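You operate a simulated robot arm through the tools that you are given. There is no shell and no other tool. Be economical: measure what you need, move in short steps, check, and stop when the job is done.

You run a simulated robot arm. Do the job below in one go: nothing can be reset, and whatever is moved stays where it is left.

JOB
Shut the olive duffel, zip it and buckle both its straps.
Fine: the zip goes right to its end; the duffel stays on the moving box.

The check looks at the end state, three seconds after you hand in, the way a careful person would. Anything else that was tipped, shoved, dropped, spilled or broken makes it a failure.

ROBOT AND FRAMES
A 6-joint arm with a two-finger parallel gripper, fixed in place. Base frame: the origin is at the foot of the arm, x ahead of it, y to its left, z up. Readings come in mm, rad, newtons and seconds.
With the tool pointing down near the work surface it reaches from about 340 to 820 mm from the base axis. Its first joint turns from -2.897 to 2.897 rad. Payload 3.91 kg.
Tool frame: the origin (TCP) lies between the finger pads and is the grasp point; the fingertips stand 30 mm ahead of it; z points along the fingers, y is the line along which they close. Largest opening 110 mm; finger width 20, thickness 10; the body of the gripper, 48 by 112 mm, starts 55 mm behind the TCP.
Orientation is told as [roll, pitch, yaw] about the base's x, y, z axes, in that order, counted from this pose: with the fingers straight down and closing along the base's y, the tool's x points along the base's -x, its y along +y and its z along -z.

CONTROLS
- The arm moves only by the tool step_arm. Its argument "moves" is a list of rows, each a list of 7 numbers: the shift along the base's x, y, z in units of 30 mm (1.0 is 30 mm), then the turn, a rotation vector about the base's x, y, z in units of 4 degrees (1.0 is 4 degrees), then the finger opening in mm, from 0 to 110. In form: [[x, y, z, ax, ay, az, gripper], ...]. A call has 1 to 12 rows; each row shifts and turns the commanded pose from where the row before left it. A call with a number of a shift or a turn outside -1 to 1 is refused whole. A row lasts 0.2 s, in which the tool goes at most 50 mm and 0.15 rad; a call with a longer step from one row to the next is refused whole, and so is a gripper value outside its range. Where a pose cannot be reached the arm comes as near as it can. A force on the tool above 40 N (or 10 N above the force at the start of the call, whichever is more), or a blocked arm, ends the call early, and 0.2 s more pass. Each finger travels about 45 mm/s and halts on what it meets, pressing with about 25 N; the grip force reading is that of the motor and also rises with nothing between the fingers. The clock runs only during rows and for 0.2 s after the last one: add rows that do not move to give the fingers time. It gives the time, the measured TCP pose, the force on the tool (base axes), the opening and the grip force at its end, in the units of the frame above (readings bear some noise), and new pictures: "show" is both (left out), scene, wrist or none.
- Cameras (640 x 400 px; columns grow to the right, rows downward): "scene" is fixed at [51.7, 651.3, 1596.1]; the picture's right is [-0.63, -0.78, 0.00], its down [-0.67, 0.54, -0.51] and it looks along [0.40, -0.32, -0.86] (base axes); focal length 279 px, centre (320, 200). "wrist" rides on the gripper at [77, 7, -114] in the tool frame; the picture's right is [-0.09, 1.00, 0.00], its down [-0.80, -0.07, -0.59] and it looks along [-0.59, -0.05, 0.80] (tool axes); focal length 270 px, centre (320, 200). There is no depth. A picture from a camera that has moved, and an enlarged one, comes with that camera's place and axes in the base frame and with its lens.
- slide_trunk(by): slides the trunk up (or, below 0, down) by that many mm; the arm rides with it, the base frame stays. It gives what a move gives, with no picture.
- inspect(camera, box): a new picture of the part [left, top, right, bottom] of that camera's present view, enlarged. It takes no simulated time.
- job_done(): hands the job in; it is judged then, once.

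Work in short steps. Places have to be worked out from the pictures, the camera data and where the tool is seen: move nearer, look again, correct. Check each grasp and each placing, and mend what went wrong. You have 120 turns and 170 pictures in all, those below and enlarged ones among them. Open the gripper and draw the arm clear of the work before you hand the job in, unless the task says otherwise; then end with one line.

The tools are called after "Emit:" as name(argument=value, ...) on one line, values as JSON. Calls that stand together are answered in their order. step_arm: Moves the arm, as the interface text tells. Its arguments: {"type":"object","properties":{"moves":{"type":"array","items":{"type":"array","items":{"type":"number"}}},"show":{"type":"string","enum":["both","scene","wrist","none"]}},"required":["moves"]} The other tools are called the same way: slide_trunk (by) slides the trunk up or down; inspect (camera, box) takes an enlarged picture of a part of a camera's view; job_done () hands the job in.

At the start:

```text
time: 0.0
position: [191.1, 384.6, 1275.3]
ee_rot: [0.0, 0.0, 0.001]
wrist_force: [0.3, 0.1, 0.0]
opening: 110.1
grasp_force: 0.0
trunk travel left (down, up): [-550.0, 60.0]
```

scene: 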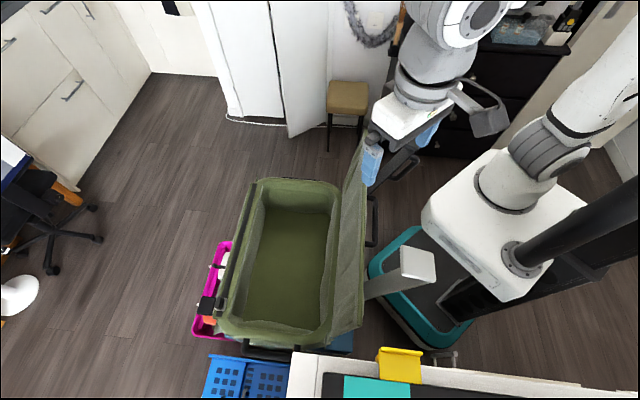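
wrist: 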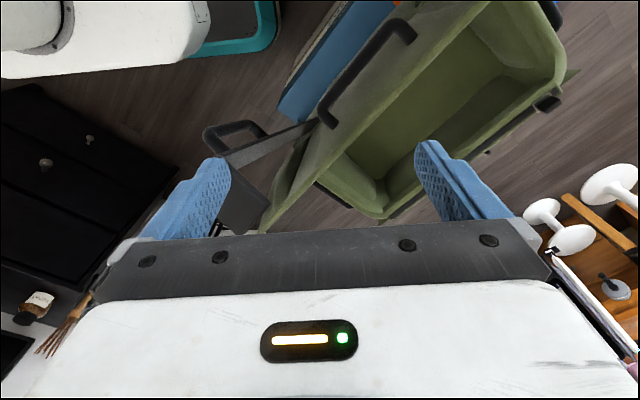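

The duffel stands open with its lid upright on the robot side. I enlarge the scene to see lid, zip and buckles.

Emit:
inspect(camera="scene", box=[180, 120, 400, 370])

Emit:
inspect(camera="wrist", box=[200, 0, 600, 240])

```text
1.60 times, centred on (290, 245) of scene
camera zoom: at [51.7, 651.3, 1596.1], right [-0.63, -0.78, 0.0], down [-0.67, 0.54, -0.51], along [0.4, -0.32, -0.86], focal length 447 px, centre (368, 128)
```

zoom: 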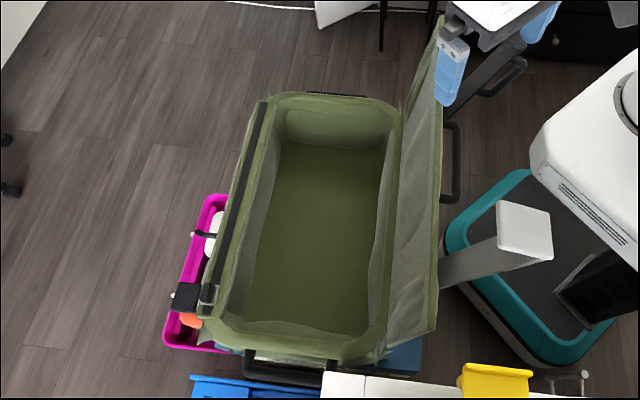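

```text
1.60 times, centred on (400, 120) of wrist
camera zoom: at [114.1, 390.0, 1391.2], right [0.09, 1.0, 0.0], down [0.8, -0.07, 0.59], along [0.59, -0.05, -0.8], focal length 432 px, centre (192, 328)
```

zoom: 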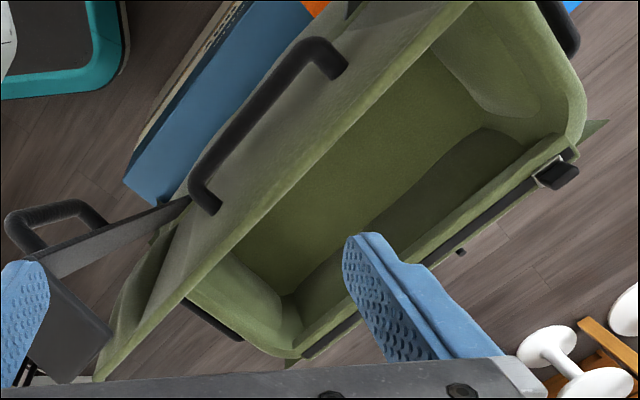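

Rim is near z≈943, the front rim running from about (287,751) to (508,522); lid stands up near the gripper. I back the arm off and up, turning it to face across the bag for a better view.

Emit:
step_arm(moves=[[0, 0, 1, 0, 0, 0, 110], [0, 0, 1, 0, 0, 0, 110], [0, 0, 1, 0, 0, 1, 110], [0, 0, 0, 0, 0, 1, 110], [0, 0, 0, 0, 0, 1, 110], [0, 0, 0, 0, 0, 1, 110], [0, 0, 0, 0, 0, 1, 110], [0, 0, 0, 0, 0, 1, 110], [0, 0, 0, 0, 0, 1, 110], [0, 0, 0, 0, 0, 1, 110], [0, 0, 0, 0, 0, 1, 110], [0, 0, 0, 0, 0, 1, 110]])

```text
time: 2.6
position: [192.9, 384.4, 1365.7]
ee_rot: [0.0, 0.0, 0.698]
wrist_force: [-0.1, 0.1, 1.0]
opening: 110.0
grasp_force: 0.1
trunk travel left (down, up): [-550.0, 60.0]
camera wrist: at [127.8, 338.9, 1481.4], right [-0.57, 0.82, 0.0], down [0.66, 0.46, 0.59], along [0.49, 0.34, -0.8], focal length 270 px, centre (320, 200)
```

scene: 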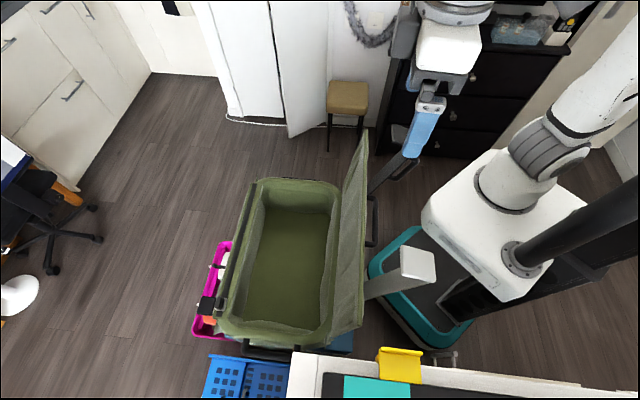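
wrist: 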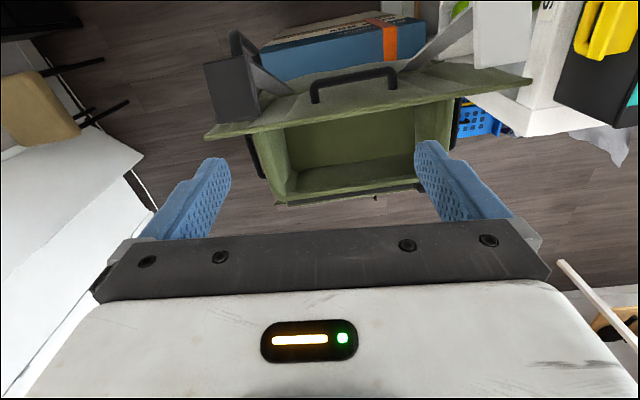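

Now both straps and lid are visible from above. Enlarge.

Emit:
inspect(camera="wrist", box=[190, 0, 550, 220])

Emit:
inspect(camera="scene", box=[330, 110, 450, 330])

Emit:
inspect(camera="scene", box=[180, 230, 280, 350])

```text
1.78 times, centred on (370, 110) of wrist
camera zoom: at [127.8, 338.9, 1481.4], right [-0.57, 0.82, 0.0], down [0.66, 0.46, 0.59], along [0.49, 0.34, -0.8], focal length 480 px, centre (231, 360)
```

zoom: 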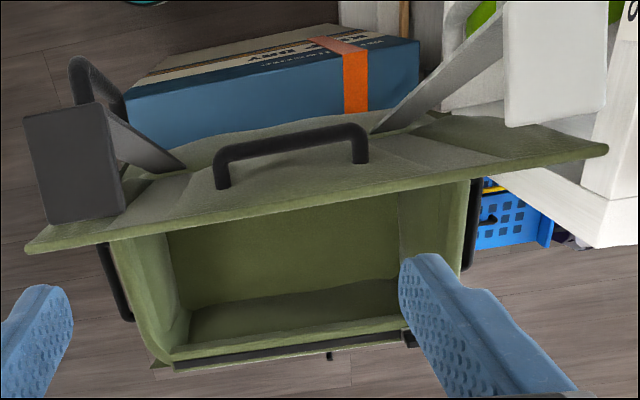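

```text
1.82 times, centred on (390, 220) of scene
camera zoom: at [51.7, 651.3, 1596.1], right [-0.63, -0.78, 0.0], down [-0.67, 0.54, -0.51], along [0.4, -0.32, -0.86], focal length 508 px, centre (193, 164)
```

zoom: 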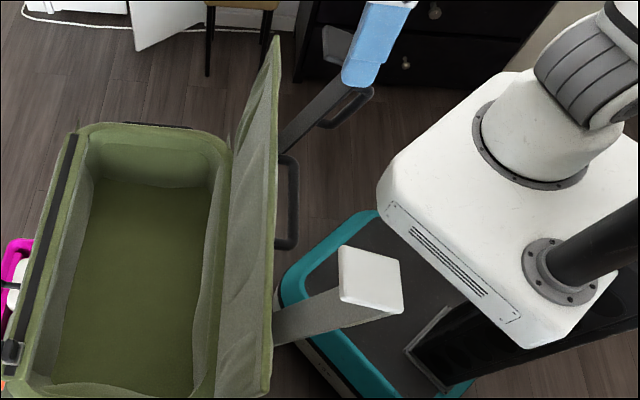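

```text
3.33 times, centred on (230, 290) of scene
camera zoom: at [51.7, 651.3, 1596.1], right [-0.63, -0.78, 0.0], down [-0.67, 0.54, -0.51], along [0.4, -0.32, -0.86], focal length 931 px, centre (620, -100)
```

zoom: 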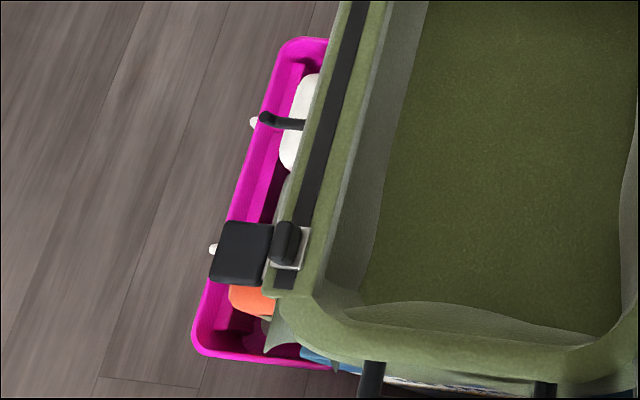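

Worked-out geometry: lid's free edge at z≈1150 from (52,578) to (333,299), handle mid, straps standing up at either side with a free gap between. I close the fingers and go down behind the lid's top edge at its middle.

Emit:
step_arm(moves=[[-0.65, 0.3, 0, 0, 0, 1, 0], [-0.65, 0.3, 0, 0, 0, 0, 0], [0, 0, -1, 0, 0, 0, 0], [0, 0, -1, 0, 0, 0, 0], [0, 0, -1, 0, 0, 0, 0], [0, 0, -1, 0, 0, 0, 0], [0, 0, 0, 0, 0, 0, 0]])

```text
time: 4.2
position: [151.9, 401.9, 1247.2]
ee_rot: [0.0, 0.0, 0.769]
wrist_force: [-0.9, 0.4, 0.1]
opening: 0.2
grasp_force: 24.5
trunk travel left (down, up): [-550.0, 60.0]
camera wrist: at [91.5, 353.0, 1361.4], right [-0.63, 0.78, 0.0], down [0.63, 0.51, 0.59], along [0.46, 0.37, -0.8], focal length 270 px, centre (320, 200)
```

scene: 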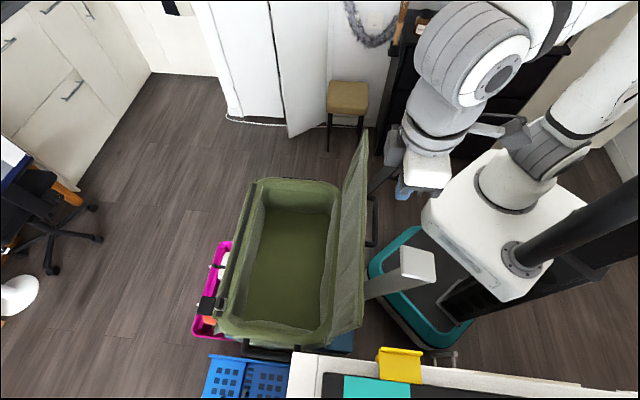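
wrist: 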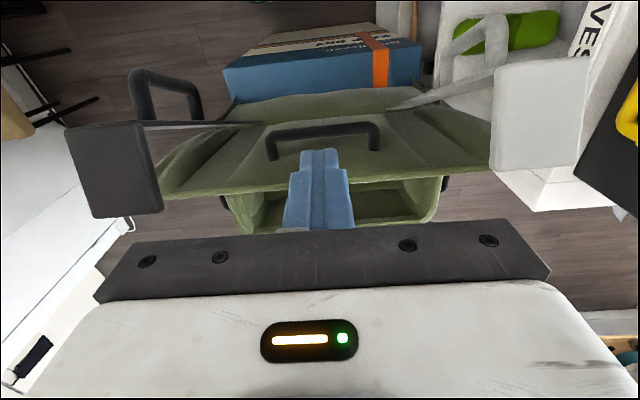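

Gap between the straps is clear, fingers centred over the handle. Go down to tip z≈1130.

Emit:
step_arm(moves=[[0, 0, -1, 0, 0, 0, 0], [0, 0, -1, 0, 0, 0, 0], [0, 0, -0.8, 0, 0, 0, 0]])

```text
time: 5.0
position: [153.8, 401.4, 1161.6]
ee_rot: [-0.001, 0.001, 0.769]
wrist_force: [0.2, 0.5, 0.9]
opening: 0.0
grasp_force: 25.1
trunk travel left (down, up): [-550.0, 60.0]
camera wrist: at [91.8, 352.9, 1277.0], right [-0.63, 0.78, 0.0], down [0.63, 0.51, 0.59], along [0.46, 0.37, -0.8], focal length 270 px, centre (320, 200)
```

scene: 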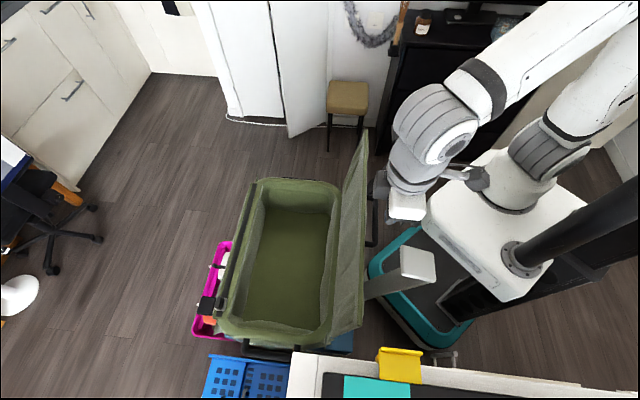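
wrist: 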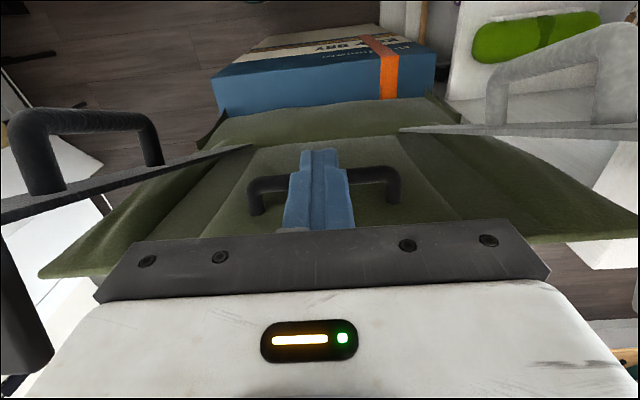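

Straps carry black loop grips. Now push the lid forward (direction (0.72,0.69)), first to upright.

Emit:
step_arm(moves=[[0.36, 0.347, 0, 0, 0, 0, 0], [0.36, 0.347, 0, 0, 0, 0, 0], [0.36, 0.347, 0.05, 0, 0, 0, 0], [0.36, 0.347, 0.05, 0, 0, 0, 0], [0.36, 0.347, 0.05, 0, 0, 0, 0], [0.2, 0.19, 0.05, 0, 0, 0, 0]])

```text
time: 6.4
position: [213.5, 459.1, 1167.9]
ee_rot: [0.0, 0.001, 0.768]
wrist_force: [0.0, -0.4, -0.1]
opening: 0.0
grasp_force: 24.9
trunk travel left (down, up): [-550.0, 60.0]
camera wrist: at [152.3, 410.5, 1283.3], right [-0.63, 0.78, 0.0], down [0.63, 0.51, 0.59], along [0.46, 0.37, -0.8], focal length 270 px, centre (320, 200)
```

scene: 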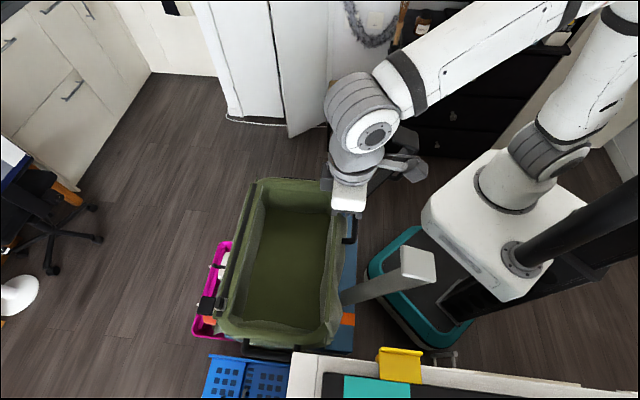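
wrist: 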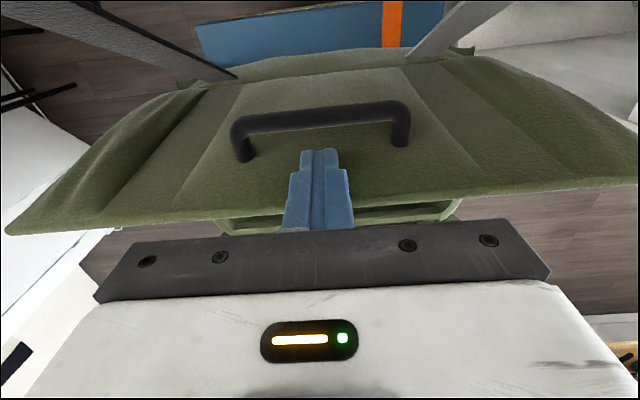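

Lid swings easily and fingers are riding above the handle. Continue along the arc.

Emit:
step_arm(moves=[[0.406, 0.391, -0.03, 0, 0, 0, 0], [0.406, 0.391, -0.06, 0, 0, 0, 0], [0.406, 0.391, -0.08, 0, 0, 0, 0], [0.379, 0.366, -0.2, 0, 0, 0, 0], [0.379, 0.366, -0.2, 0, 0, 0, 0], [0.379, 0.366, -0.22, 0, 0, 0, 0], [0.328, 0.317, -0.33, 0, 0, 0, 0], [0.328, 0.317, -0.33, 0, 0, 0, 0], [0.328, 0.317, -0.33, 0, 0, 0, 0]])

```text
time: 8.4
position: [313.6, 555.8, 1113.7]
ee_rot: [0.0, 0.0, 0.767]
wrist_force: [-0.7, 0.3, 0.0]
opening: 0.0
grasp_force: 24.9
trunk travel left (down, up): [-550.0, 60.0]
camera wrist: at [252.9, 507.3, 1229.4], right [-0.63, 0.78, 0.0], down [0.63, 0.51, 0.59], along [0.46, 0.37, -0.8], focal length 270 px, centre (320, 200)
```

scene: 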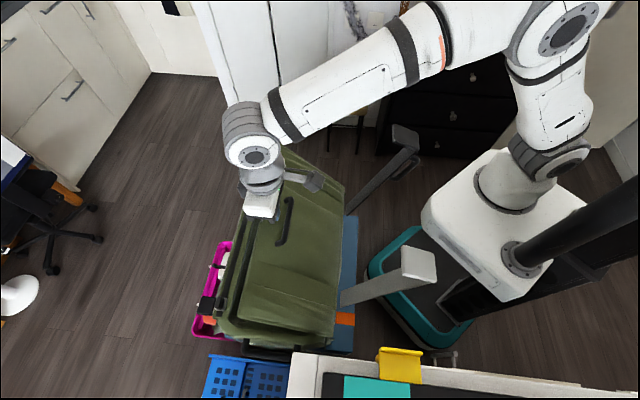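
wrist: 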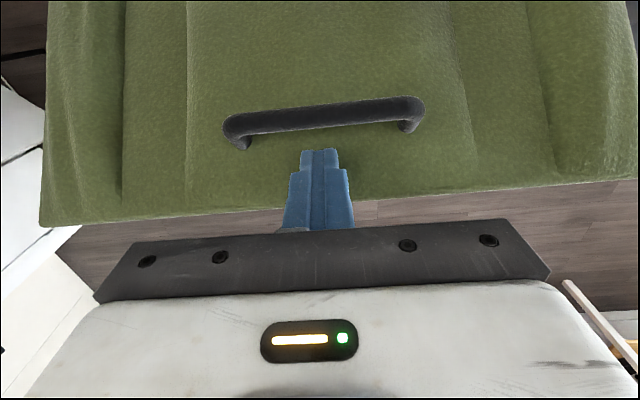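

Lid follows well; the straps are hinged at the back rim and stay there. Finish the lid arc downward.

Emit:
step_arm(moves=[[0.26, 0.252, -0.43, 0, 0, 0, 0], [0.26, 0.252, -0.43, 0, 0, 0, 0], [0.26, 0.252, -0.44, 0, 0, 0, 0], [0.16, 0.155, -0.52, 0, 0, 0, 0], [0.16, 0.155, -0.52, 0, 0, 0, 0], [0.16, 0.155, -0.52, 0, 0, 0, 0], [0.064, 0.06, -0.5, 0, 0, 0, 0], [0.064, 0.06, -0.5, 0, 0, 0, 0], [0.064, 0.06, -0.5, 0, 0, 0, 0]])

```text
time: 10.4
position: [357.4, 599.9, 983.7]
ee_rot: [0.0, 0.0, 0.768]
wrist_force: [5.5, 7.2, 2.4]
opening: 0.0
grasp_force: 25.2
trunk travel left (down, up): [-550.0, 60.0]
camera wrist: at [296.3, 550.3, 1098.3], right [-0.63, 0.78, 0.0], down [0.63, 0.51, 0.6], along [0.46, 0.37, -0.8], focal length 270 px, centre (320, 200)
```

scene: 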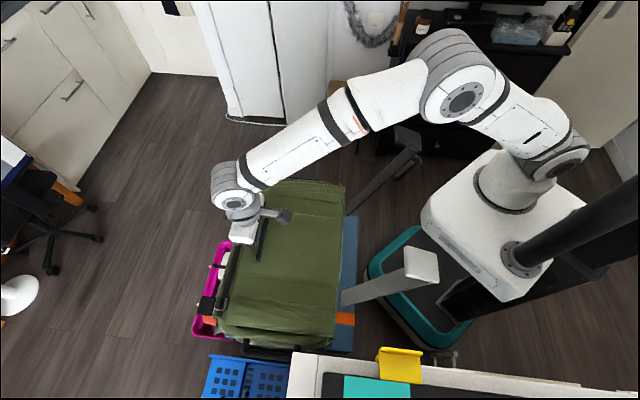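
wrist: 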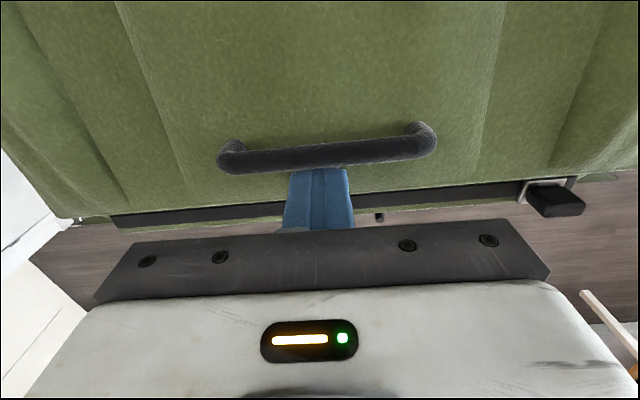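

Lid nearly flat; zip slider at near end of the front track. Press lightly down to see whether it is fully down.

Emit:
step_arm(moves=[[0, 0, -0.2, 0, 0, 0, 0], [0, 0, -0.2, 0, 0, 0, 0], [0, 0, -0.15, 0, 0, 0, 0]])

```text
time: 11.2
position: [359.0, 600.3, 970.0]
ee_rot: [0.002, -0.007, 0.768]
wrist_force: [14.6, 16.9, 18.6]
opening: 0.0
grasp_force: 25.1
trunk travel left (down, up): [-550.0, 60.0]
camera wrist: at [297.3, 550.9, 1084.6], right [-0.63, 0.78, 0.0], down [0.62, 0.5, 0.6], along [0.46, 0.38, -0.8], focal length 270 px, centre (320, 200)
```

scene: 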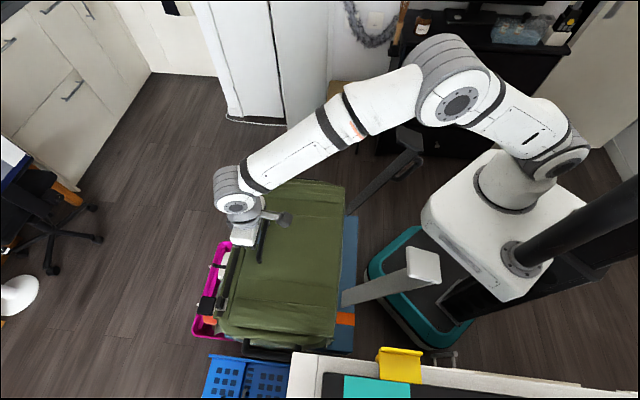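
wrist: 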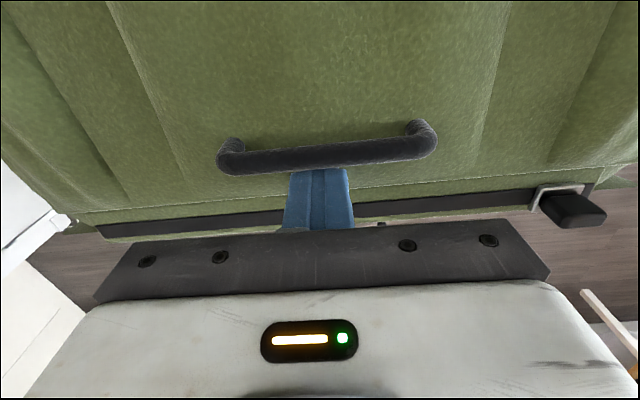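

Contact with ~19 N vertical: lid down. Lift off and look at the lid and slider.

Emit:
step_arm(moves=[[0.15, 0.15, 0.3, 0, 0, 0, 0], [0, 0, 1, 0, 0, 0, 0], [0, 0, 1, 0, 0, 0, 0], [0, 0, 1, 0, 0, 0, 0], [-0.3, -0.3, 1, 0, 0, 0, 0]])

Emit:
inspect(camera="wrist", box=[80, 60, 560, 260])

Emit:
inspect(camera="scene", box=[180, 160, 380, 360])

```text
time: 12.4
position: [351.9, 594.0, 1097.2]
ee_rot: [0.0, -0.001, 0.768]
wrist_force: [-0.6, 1.1, -0.6]
opening: 0.0
grasp_force: 25.0
trunk travel left (down, up): [-550.0, 60.0]
camera wrist: at [290.4, 544.1, 1212.0], right [-0.63, 0.78, 0.0], down [0.63, 0.51, 0.59], along [0.46, 0.37, -0.8], focal length 270 px, centre (320, 200)
```

scene: 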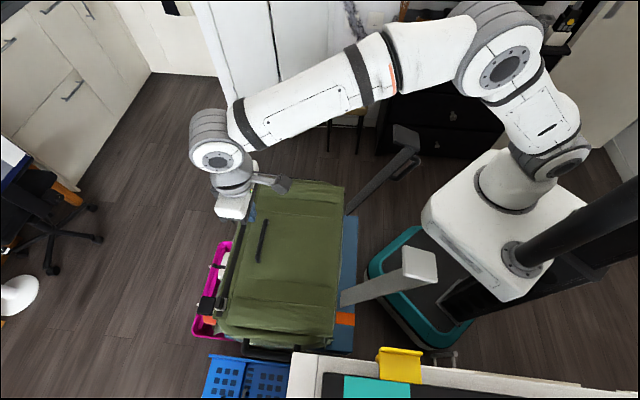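
wrist: 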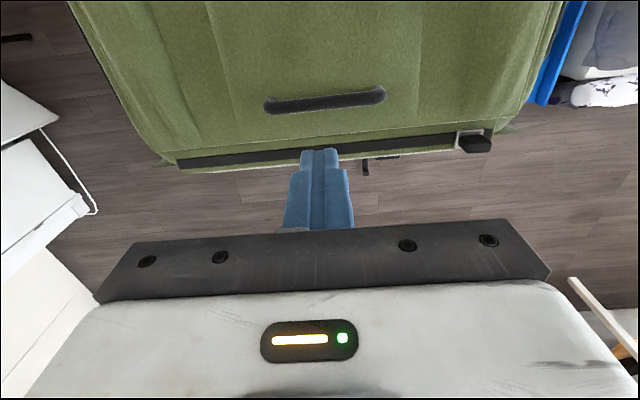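

```text
1.33 times, centred on (320, 160) of wrist
camera zoom: at [290.4, 544.1, 1212.0], right [-0.63, 0.78, 0.0], down [0.63, 0.51, 0.59], along [0.46, 0.37, -0.8], focal length 360 px, centre (320, 253)
```

zoom: 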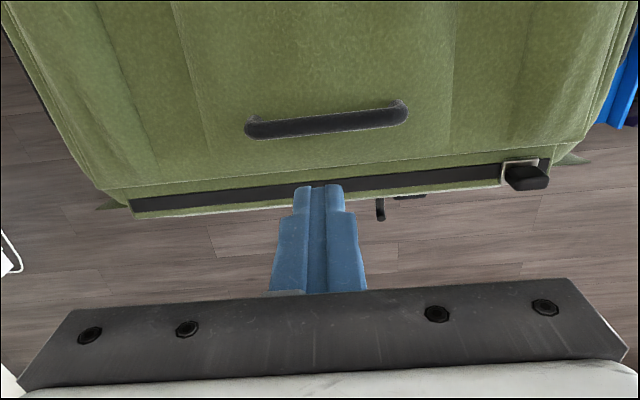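

```text
2.00 times, centred on (280, 260) of scene
camera zoom: at [51.7, 651.3, 1596.1], right [-0.63, -0.78, 0.0], down [-0.67, 0.54, -0.51], along [0.4, -0.32, -0.86], focal length 558 px, centre (400, 80)
```

zoom: 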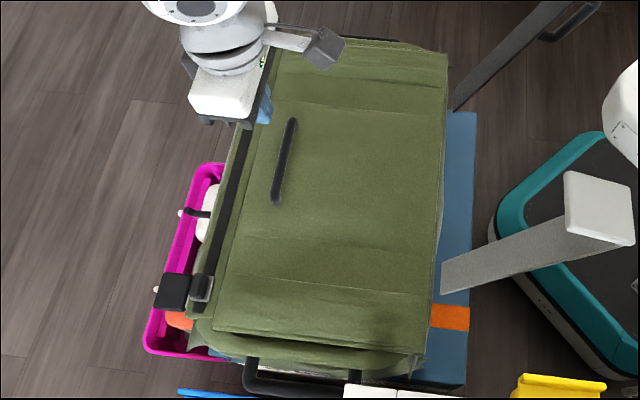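

Lid stays shut. Now the zip: move the camera closer to the slider for a good fix.

Emit:
step_arm(moves=[[-0.7, 0.7, 0, 0, 0, 0, 60], [-0.7, 0.7, 0, 0, 0, 0, 60], [-0.7, 0.7, 0, 0, 0, 0, 60], [-0.7, 0.7, 0, 0, 0, 0, 60], [-0.5, 0.5, 0, 0, 0, 0, 60]])

Emit:
inspect(camera="wrist", box=[240, 60, 480, 210])

```text
time: 13.6
position: [252.4, 693.7, 1096.1]
ee_rot: [0.002, 0.0, 0.767]
wrist_force: [0.0, -0.5, 0.4]
opening: 60.1
grasp_force: 0.0
trunk travel left (down, up): [-550.0, 60.0]
camera wrist: at [191.9, 644.0, 1211.5], right [-0.63, 0.78, 0.0], down [0.63, 0.51, 0.59], along [0.46, 0.37, -0.8], focal length 270 px, centre (320, 200)
```

scene: 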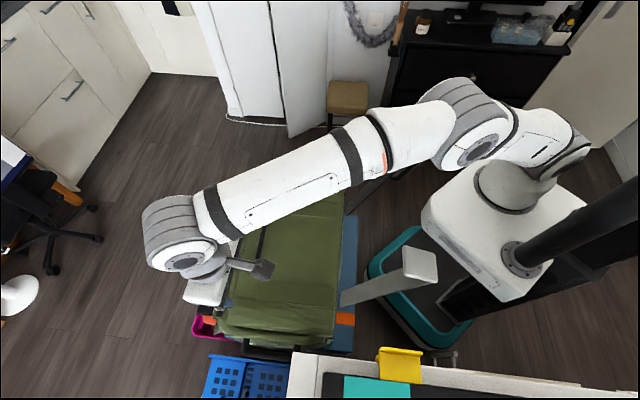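
wrist: 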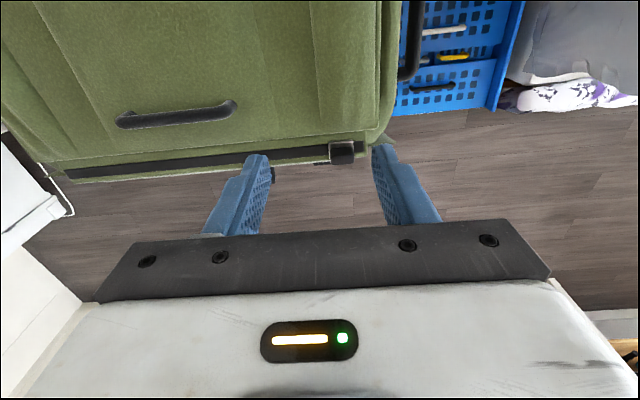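

```text
2.67 times, centred on (360, 135) of wrist
camera zoom: at [191.9, 644.0, 1211.5], right [-0.63, 0.78, 0.0], down [0.63, 0.51, 0.59], along [0.46, 0.37, -0.8], focal length 721 px, centre (213, 373)
```

zoom: 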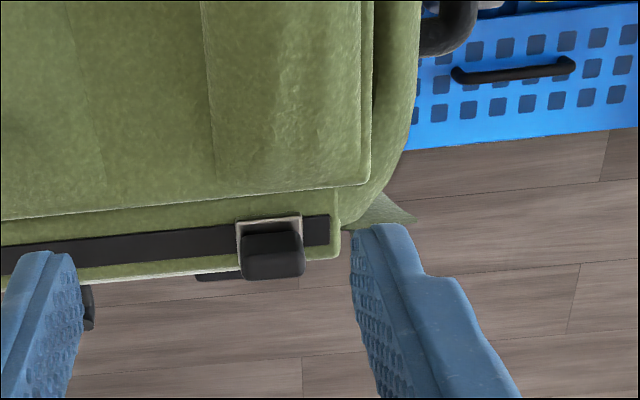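

Slider block estimated at about (289,752,931), ~28 mm wide along the track. Move above it, fingers straddling along the track, and lower partway.

Emit:
step_arm(moves=[[0.6, 0.98, 0, 0, 0, 0, 60], [0.61, 0.98, 0, 0, 0, 0, 60], [0, 0, -1, 0, 0, 0, 60], [0, 0, -1, 0, 0, 0, 60], [0, 0, -1, 0, 0, 0, 60], [0, 0, 0, 0, 0, 0, 60]])

Emit:
inspect(camera="wrist", box=[200, 60, 440, 210])

```text
time: 15.0
position: [283.5, 733.4, 1000.6]
ee_rot: [-0.002, 0.002, 0.768]
wrist_force: [-0.5, 0.5, 0.9]
opening: 59.8
grasp_force: 0.0
out of reach, approached as far as the arm can: row 2, 4, 5
trunk travel left (down, up): [-550.0, 60.0]
camera wrist: at [222.4, 684.8, 1115.9], right [-0.63, 0.78, 0.0], down [0.63, 0.51, 0.59], along [0.46, 0.37, -0.81], focal length 270 px, centre (320, 200)
```

scene: 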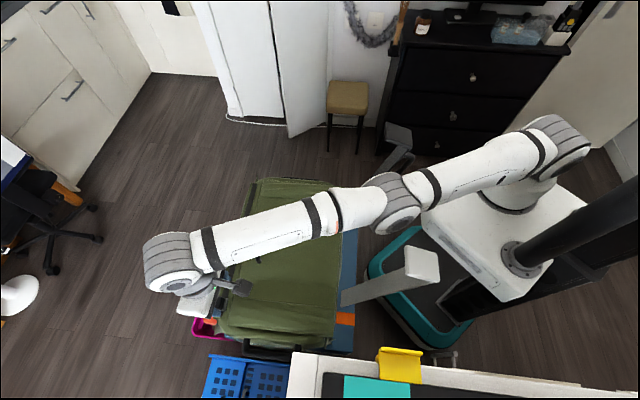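
wrist: 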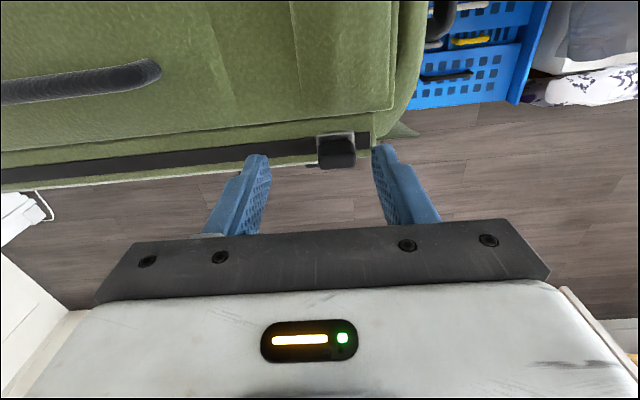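

```text
2.67 times, centred on (320, 135) of wrist
camera zoom: at [222.4, 684.8, 1115.9], right [-0.63, 0.78, 0.0], down [0.63, 0.51, 0.59], along [0.46, 0.37, -0.81], focal length 721 px, centre (320, 373)
```

zoom: 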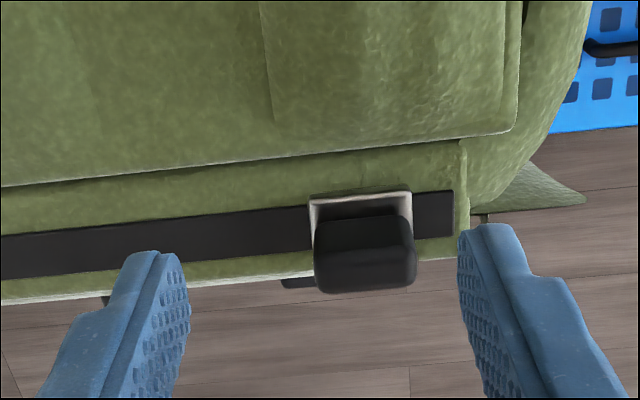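

The arm is short of reach with tool straight down; tilting the tool outward (about the track direction) gains reach. I tilt 24° at the current height while going to the block's xy.

Emit:
step_arm(moves=[[0, 0, 0, 0.694, -0.72, 0, 60], [0, 0, 0, 0.694, -0.72, 0, 60], [0, 0, 0, 0.694, -0.72, 0, 60], [0, 0, 0, 0.694, -0.72, 0, 60], [0, 0, 0, 0.694, -0.72, 0, 60], [0, 0, 0, 0.694, -0.72, 0, 60], [0, 0, 0, 0, 0, 0, 60]])

Emit:
inspect(camera="wrist", box=[200, 60, 440, 210])

```text
time: 16.6
position: [303.4, 803.6, 1009.5]
ee_rot: [-0.001, -0.419, 0.768]
wrist_force: [-0.4, -0.1, 0.0]
opening: 60.0
grasp_force: 0.0
out of reach, approached as far as the arm can: row 1, 2, 3, 4, 5, 6
trunk travel left (down, up): [-550.0, 60.0]
camera wrist: at [213.0, 727.0, 1082.7], right [-0.63, 0.77, 0.03], down [0.4, 0.29, 0.87], along [0.66, 0.56, -0.49], focal length 270 px, centre (320, 200)
```

scene: 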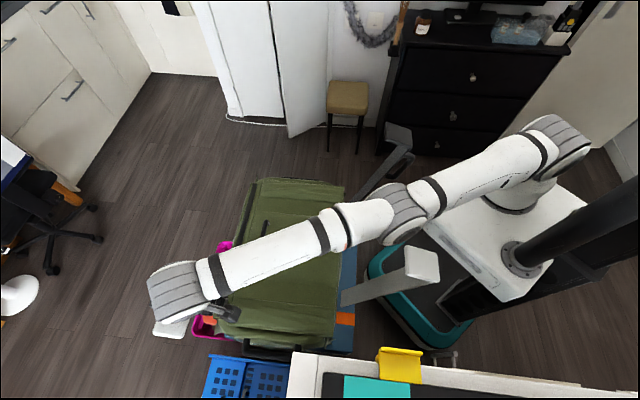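
wrist: 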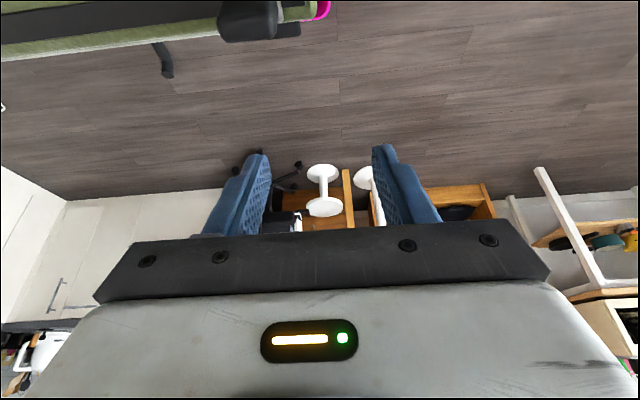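

```text
2.67 times, centred on (320, 135) of wrist
camera zoom: at [213.0, 727.0, 1082.7], right [-0.63, 0.77, 0.03], down [0.4, 0.29, 0.87], along [0.66, 0.56, -0.49], focal length 721 px, centre (320, 373)
```

zoom: 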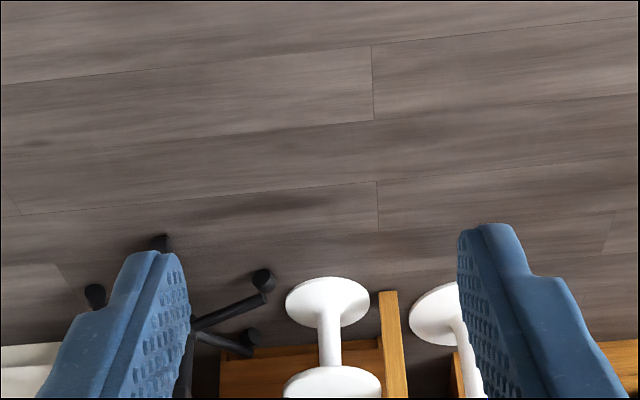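

The arm reached farther than wanted (303,804). Bring it back toward the block's position, still high.

Emit:
step_arm(moves=[[-0.25, -0.9, 0.3, 0, 0, 0, 60], [-0.25, -0.9, 0, 0, 0, 0, 60], [0, 0, 0, 0, 0, 0, 60]])

Emit:
inspect(camera="wrist", box=[160, 0, 480, 200])

```text
time: 17.4
position: [287.2, 746.9, 1020.7]
ee_rot: [0.004, -0.422, 0.766]
wrist_force: [-0.7, -1.0, 0.7]
opening: 59.9
grasp_force: 0.1
out of reach, approached as far as the arm can: row 1
trunk travel left (down, up): [-550.0, 60.0]
camera wrist: at [197.2, 670.2, 1094.2], right [-0.63, 0.77, 0.04], down [0.4, 0.29, 0.87], along [0.66, 0.57, -0.49], focal length 270 px, centre (320, 200)
```

scene: 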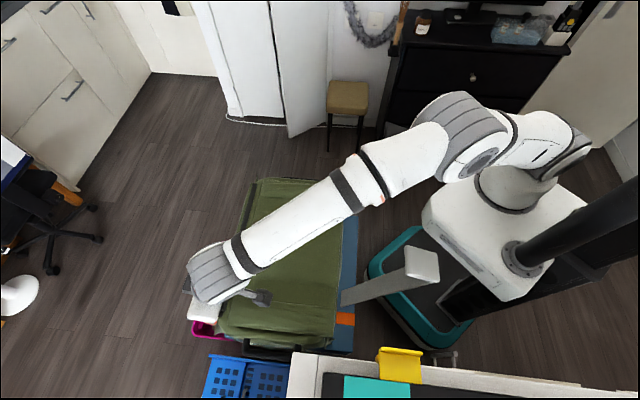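
wrist: 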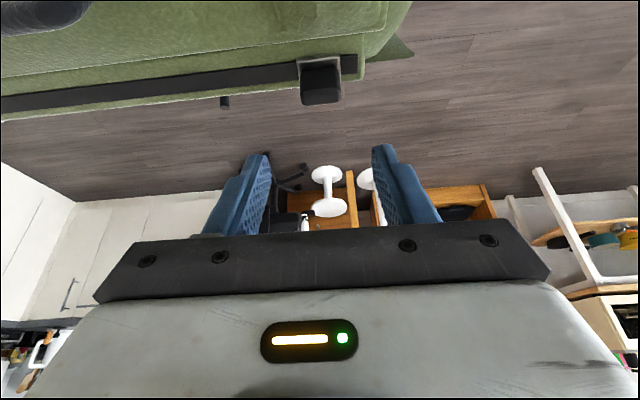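

```text
2.00 times, centred on (320, 100) of wrist
camera zoom: at [197.2, 670.2, 1094.2], right [-0.63, 0.77, 0.04], down [0.4, 0.29, 0.87], along [0.66, 0.57, -0.49], focal length 541 px, centre (320, 400)
```

zoom: 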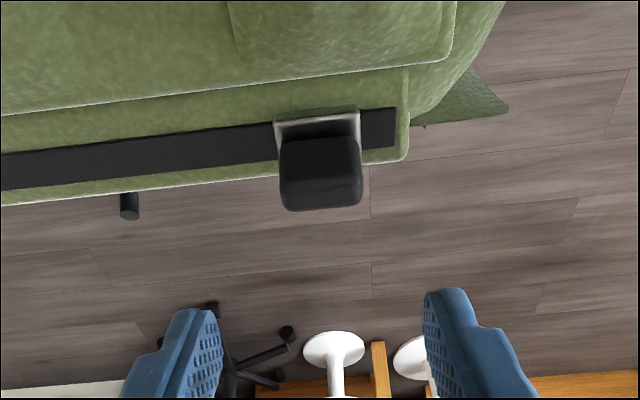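

Aligned along the track, TCP just behind the block. Lower 60 mm so the fingers straddle it.

Emit:
step_arm(moves=[[0, 0, -0.7, 0, 0, 0, 60], [0, 0, -0.7, 0, 0, 0, 60], [0, 0, -0.5, 0, 0, 0, 60], [0, 0, 0, 0, 0, 0, 60]])

Emit:
inspect(camera="wrist", box=[160, 40, 480, 240])

```text
time: 18.4
position: [288.7, 749.5, 960.5]
ee_rot: [-0.001, -0.419, 0.768]
wrist_force: [0.3, 1.3, 0.3]
opening: 60.0
grasp_force: 0.2
trunk travel left (down, up): [-550.0, 60.0]
camera wrist: at [198.5, 671.9, 1034.4], right [-0.63, 0.77, 0.04], down [0.4, 0.29, 0.87], along [0.66, 0.57, -0.49], focal length 270 px, centre (320, 200)
```

scene: 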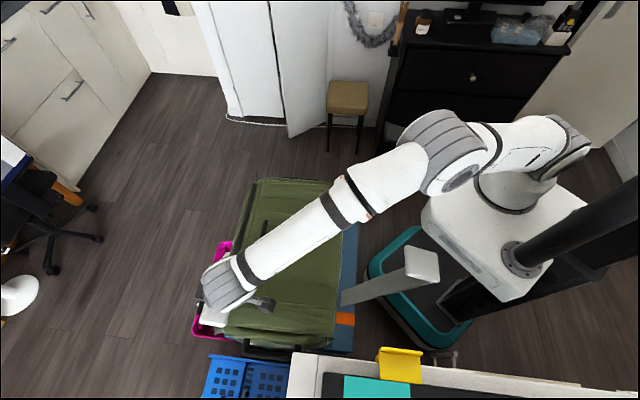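
wrist: 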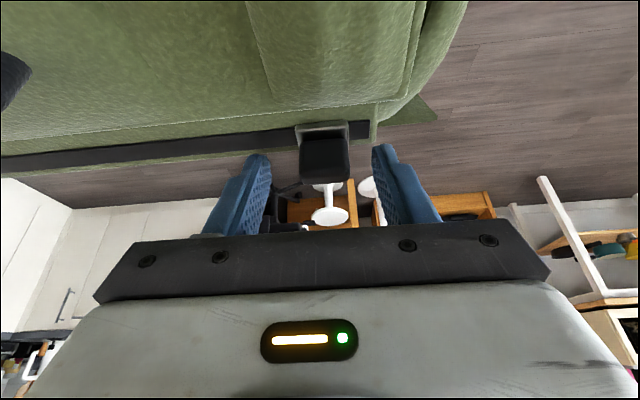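

```text
2.00 times, centred on (320, 140) of wrist
camera zoom: at [198.5, 671.9, 1034.4], right [-0.63, 0.77, 0.04], down [0.4, 0.29, 0.87], along [0.66, 0.57, -0.49], focal length 541 px, centre (320, 320)
```

zoom: 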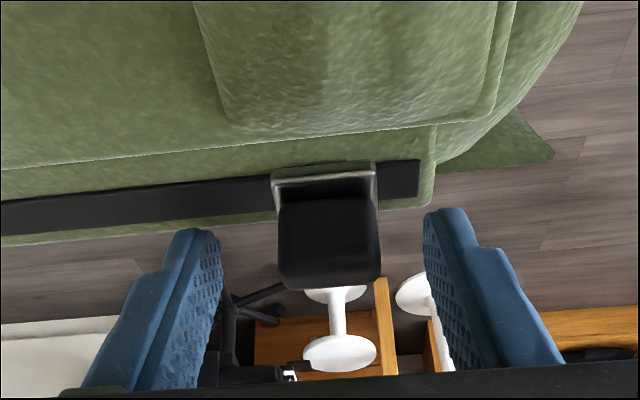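

Block sits between the fingers. Lower 6 mm and close on it.

Emit:
step_arm(moves=[[0, 0, -0.2, 0, 0, 0, 60], [0, 0, 0, 0, 0, 0, 20], [0, 0, 0, 0, 0, 0, 20], [0, 0, 0, 0, 0, 0, 20], [0, 0, 0, 0, 0, 0, 20]], show="wrist")

```text
time: 19.6
position: [289.2, 748.1, 958.0]
ee_rot: [0.004, -0.424, 0.767]
wrist_force: [11.5, -4.6, 26.0]
opening: 26.8
grasp_force: 24.8
trunk travel left (down, up): [-550.0, 60.0]
camera wrist: at [199.5, 670.2, 1031.7], right [-0.63, 0.77, 0.04], down [0.4, 0.28, 0.87], along [0.66, 0.57, -0.49], focal length 270 px, centre (320, 200)
```

wrist: 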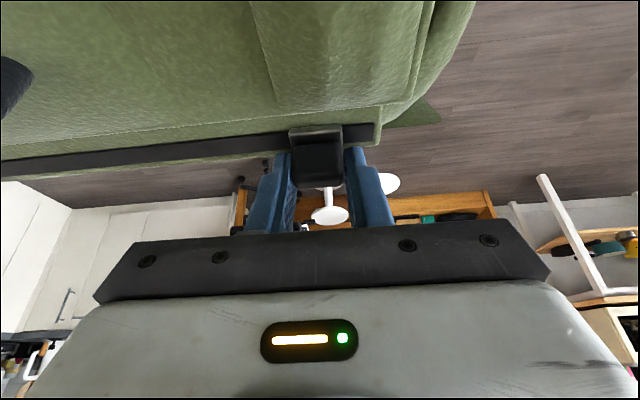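

Gripped (26.8 mm) though tips press on the rim; ease up 4 mm and begin drawing the slider along the track.

Emit:
step_arm(moves=[[0, 0, 0.13, 0, 0, 0, 20], [0.23, -0.24, 0, 0, 0, 0, 20], [0.23, -0.24, 0, 0, 0, 0, 20], [0.23, -0.24, 0, 0, 0, 0, 20], [0.23, -0.24, 0, 0, 0, 0, 20]], show="wrist")

```text
time: 20.8
position: [314.3, 719.8, 958.3]
ee_rot: [-0.002, -0.418, 0.768]
wrist_force: [-4.7, -3.1, 10.1]
opening: 26.7
grasp_force: 24.8
trunk travel left (down, up): [-550.0, 60.0]
camera wrist: at [224.7, 642.6, 1032.5], right [-0.63, 0.77, 0.03], down [0.4, 0.29, 0.87], along [0.66, 0.56, -0.49], focal length 270 px, centre (320, 200)
```

wrist: 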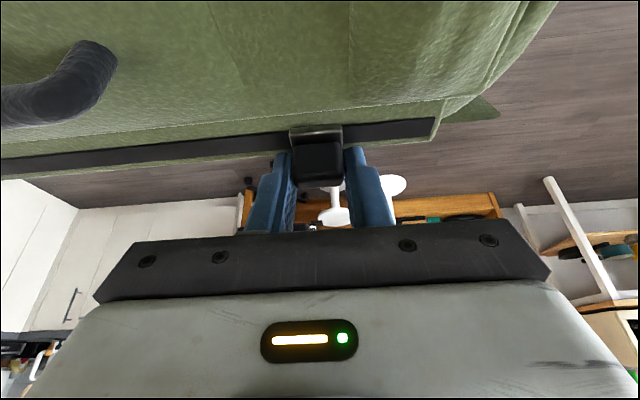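

Slider is following. Reduce tilt gradually so the gripper clears the lid handle, while moving on.

Emit:
step_arm(moves=[[0.05, -0.05, 0.04, -0.694, 0.72, 0, 20], [0.05, -0.05, 0.04, -0.694, 0.72, 0, 20], [0.05, -0.05, 0.03, -0.694, 0.72, 0, 20], [0.23, -0.24, 0, 0, 0, 0, 20], [0.23, -0.24, 0, 0, 0, 0, 20]])

Emit:
inspect(camera="wrist", box=[160, 40, 480, 240])

```text
time: 22.0
position: [335.5, 700.7, 960.3]
ee_rot: [0.0, -0.205, 0.767]
wrist_force: [3.5, 3.0, 0.1]
opening: 27.0
grasp_force: 25.3
trunk travel left (down, up): [-550.0, 60.0]
camera wrist: at [257.8, 637.1, 1057.6], right [-0.63, 0.78, 0.02], down [0.53, 0.41, 0.75], along [0.57, 0.48, -0.67], focal length 270 px, centre (320, 200)
```

scene: 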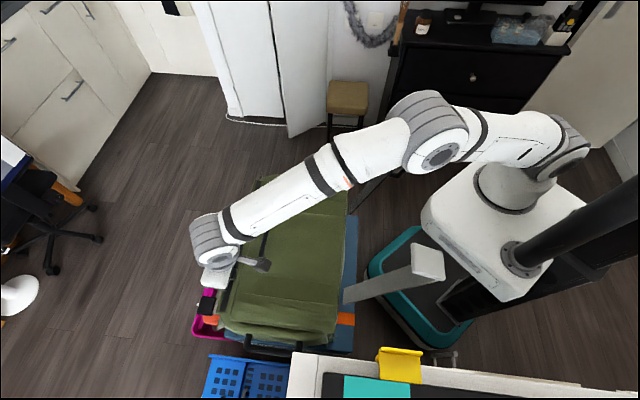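
wrist: 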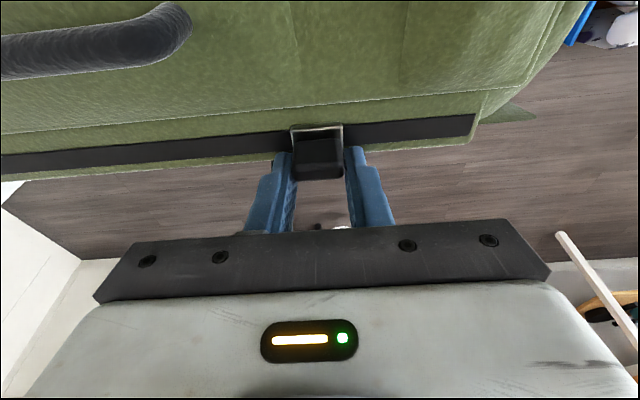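

```text
2.00 times, centred on (320, 140) of wrist
camera zoom: at [257.8, 637.1, 1057.6], right [-0.63, 0.78, 0.02], down [0.53, 0.41, 0.75], along [0.57, 0.48, -0.67], focal length 541 px, centre (320, 320)
```

zoom: 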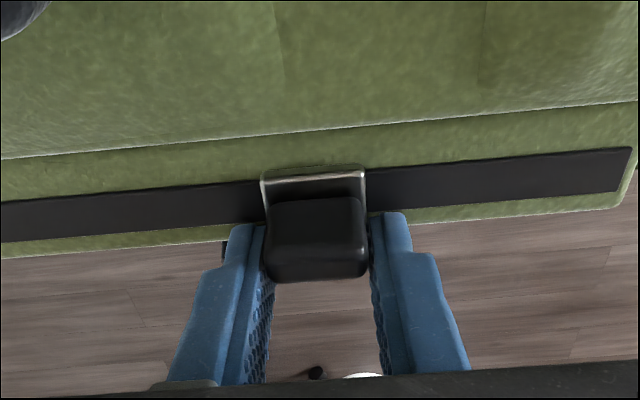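

Slider moves; I check the bag hasn't shifted on its box.

Emit:
inspect(camera="scene", box=[180, 160, 380, 360])

```text
2.00 times, centred on (280, 260) of scene
camera zoom: at [51.7, 651.3, 1596.1], right [-0.63, -0.78, 0.0], down [-0.67, 0.54, -0.51], along [0.4, -0.32, -0.86], focal length 558 px, centre (400, 80)
```

zoom: 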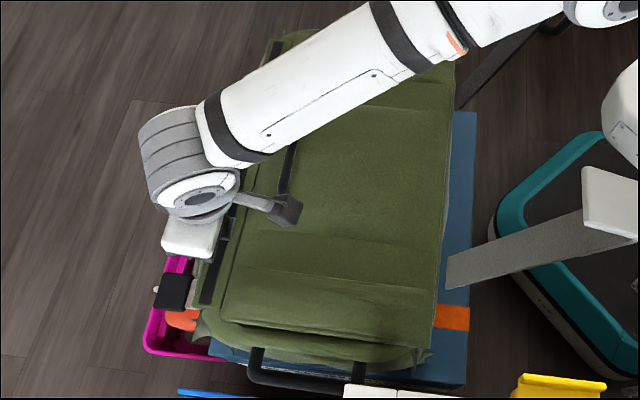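

The bag slid about 8 mm when I untilted; keep the tilt fixed now and draw straight along the track.

Emit:
step_arm(moves=[[0.25, -0.26, 0, 0, 0, 0, 20], [0.25, -0.26, 0, 0, 0, 0, 20], [0.25, -0.26, 0, 0, 0, 0, 20], [0.25, -0.26, 0, 0, 0, 0, 20], [0.25, -0.26, 0, 0, 0, 0, 20]])

Emit:
inspect(camera="scene", box=[180, 160, 380, 360])

```text
time: 23.2
position: [371.4, 663.1, 961.4]
ee_rot: [0.0, -0.208, 0.767]
wrist_force: [1.0, 1.5, 0.0]
opening: 27.0
grasp_force: 24.6
trunk travel left (down, up): [-550.0, 60.0]
camera wrist: at [294.8, 598.3, 1057.9], right [-0.63, 0.78, 0.02], down [0.52, 0.41, 0.75], along [0.57, 0.48, -0.66], focal length 270 px, centre (320, 200)
```

scene: 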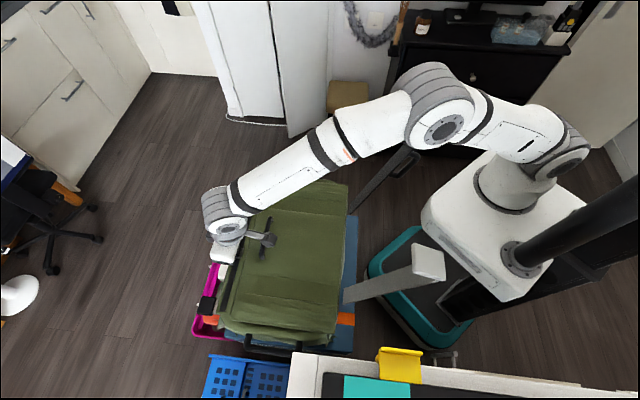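
wrist: 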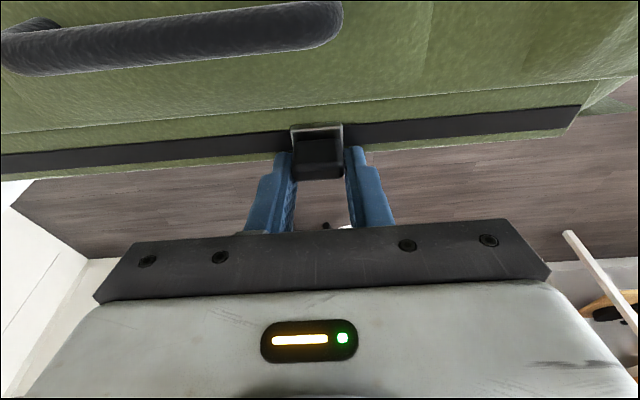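

```text
2.00 times, centred on (280, 260) of scene
camera zoom: at [51.7, 651.3, 1596.1], right [-0.63, -0.78, 0.0], down [-0.67, 0.54, -0.51], along [0.4, -0.32, -0.86], focal length 558 px, centre (400, 80)
```

zoom: 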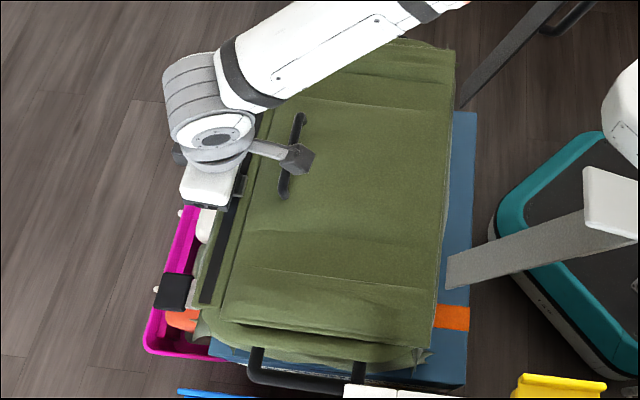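

No further shift; zip closing well. Continue.

Emit:
step_arm(moves=[[0.25, -0.26, 0, 0, 0, 0, 20], [0.25, -0.26, 0, 0, 0, 0, 20], [0.25, -0.26, 0, 0, 0, 0, 20], [0.25, -0.26, 0, 0, 0, 0, 20], [0.25, -0.26, 0, 0, 0, 0, 20], [0.25, -0.26, 0, 0, 0, 0, 20], [0.25, -0.26, 0, 0, 0, 0, 20], [0.25, -0.26, 0, 0, 0, 0, 20], [0.25, -0.26, 0, 0, 0, 0, 20], [0.25, -0.26, 0, 0, 0, 0, 20]])

```text
time: 25.4
position: [447.8, 585.4, 960.9]
ee_rot: [0.0, -0.211, 0.767]
wrist_force: [1.0, 1.8, 0.9]
opening: 26.8
grasp_force: 25.0
trunk travel left (down, up): [-550.0, 60.0]
camera wrist: at [370.4, 520.8, 1057.7], right [-0.63, 0.78, 0.02], down [0.52, 0.41, 0.75], along [0.57, 0.48, -0.66], focal length 270 px, centre (320, 200)
```

scene: 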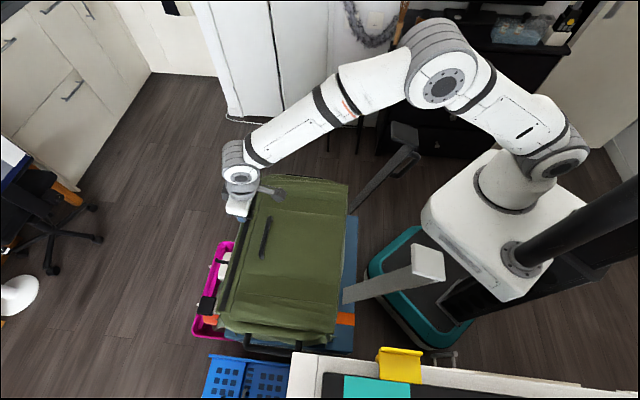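
wrist: 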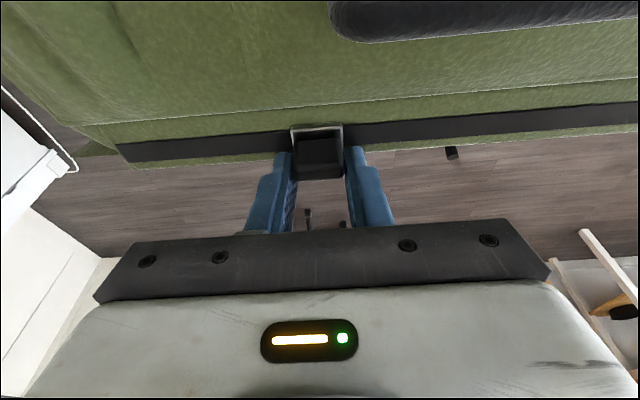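

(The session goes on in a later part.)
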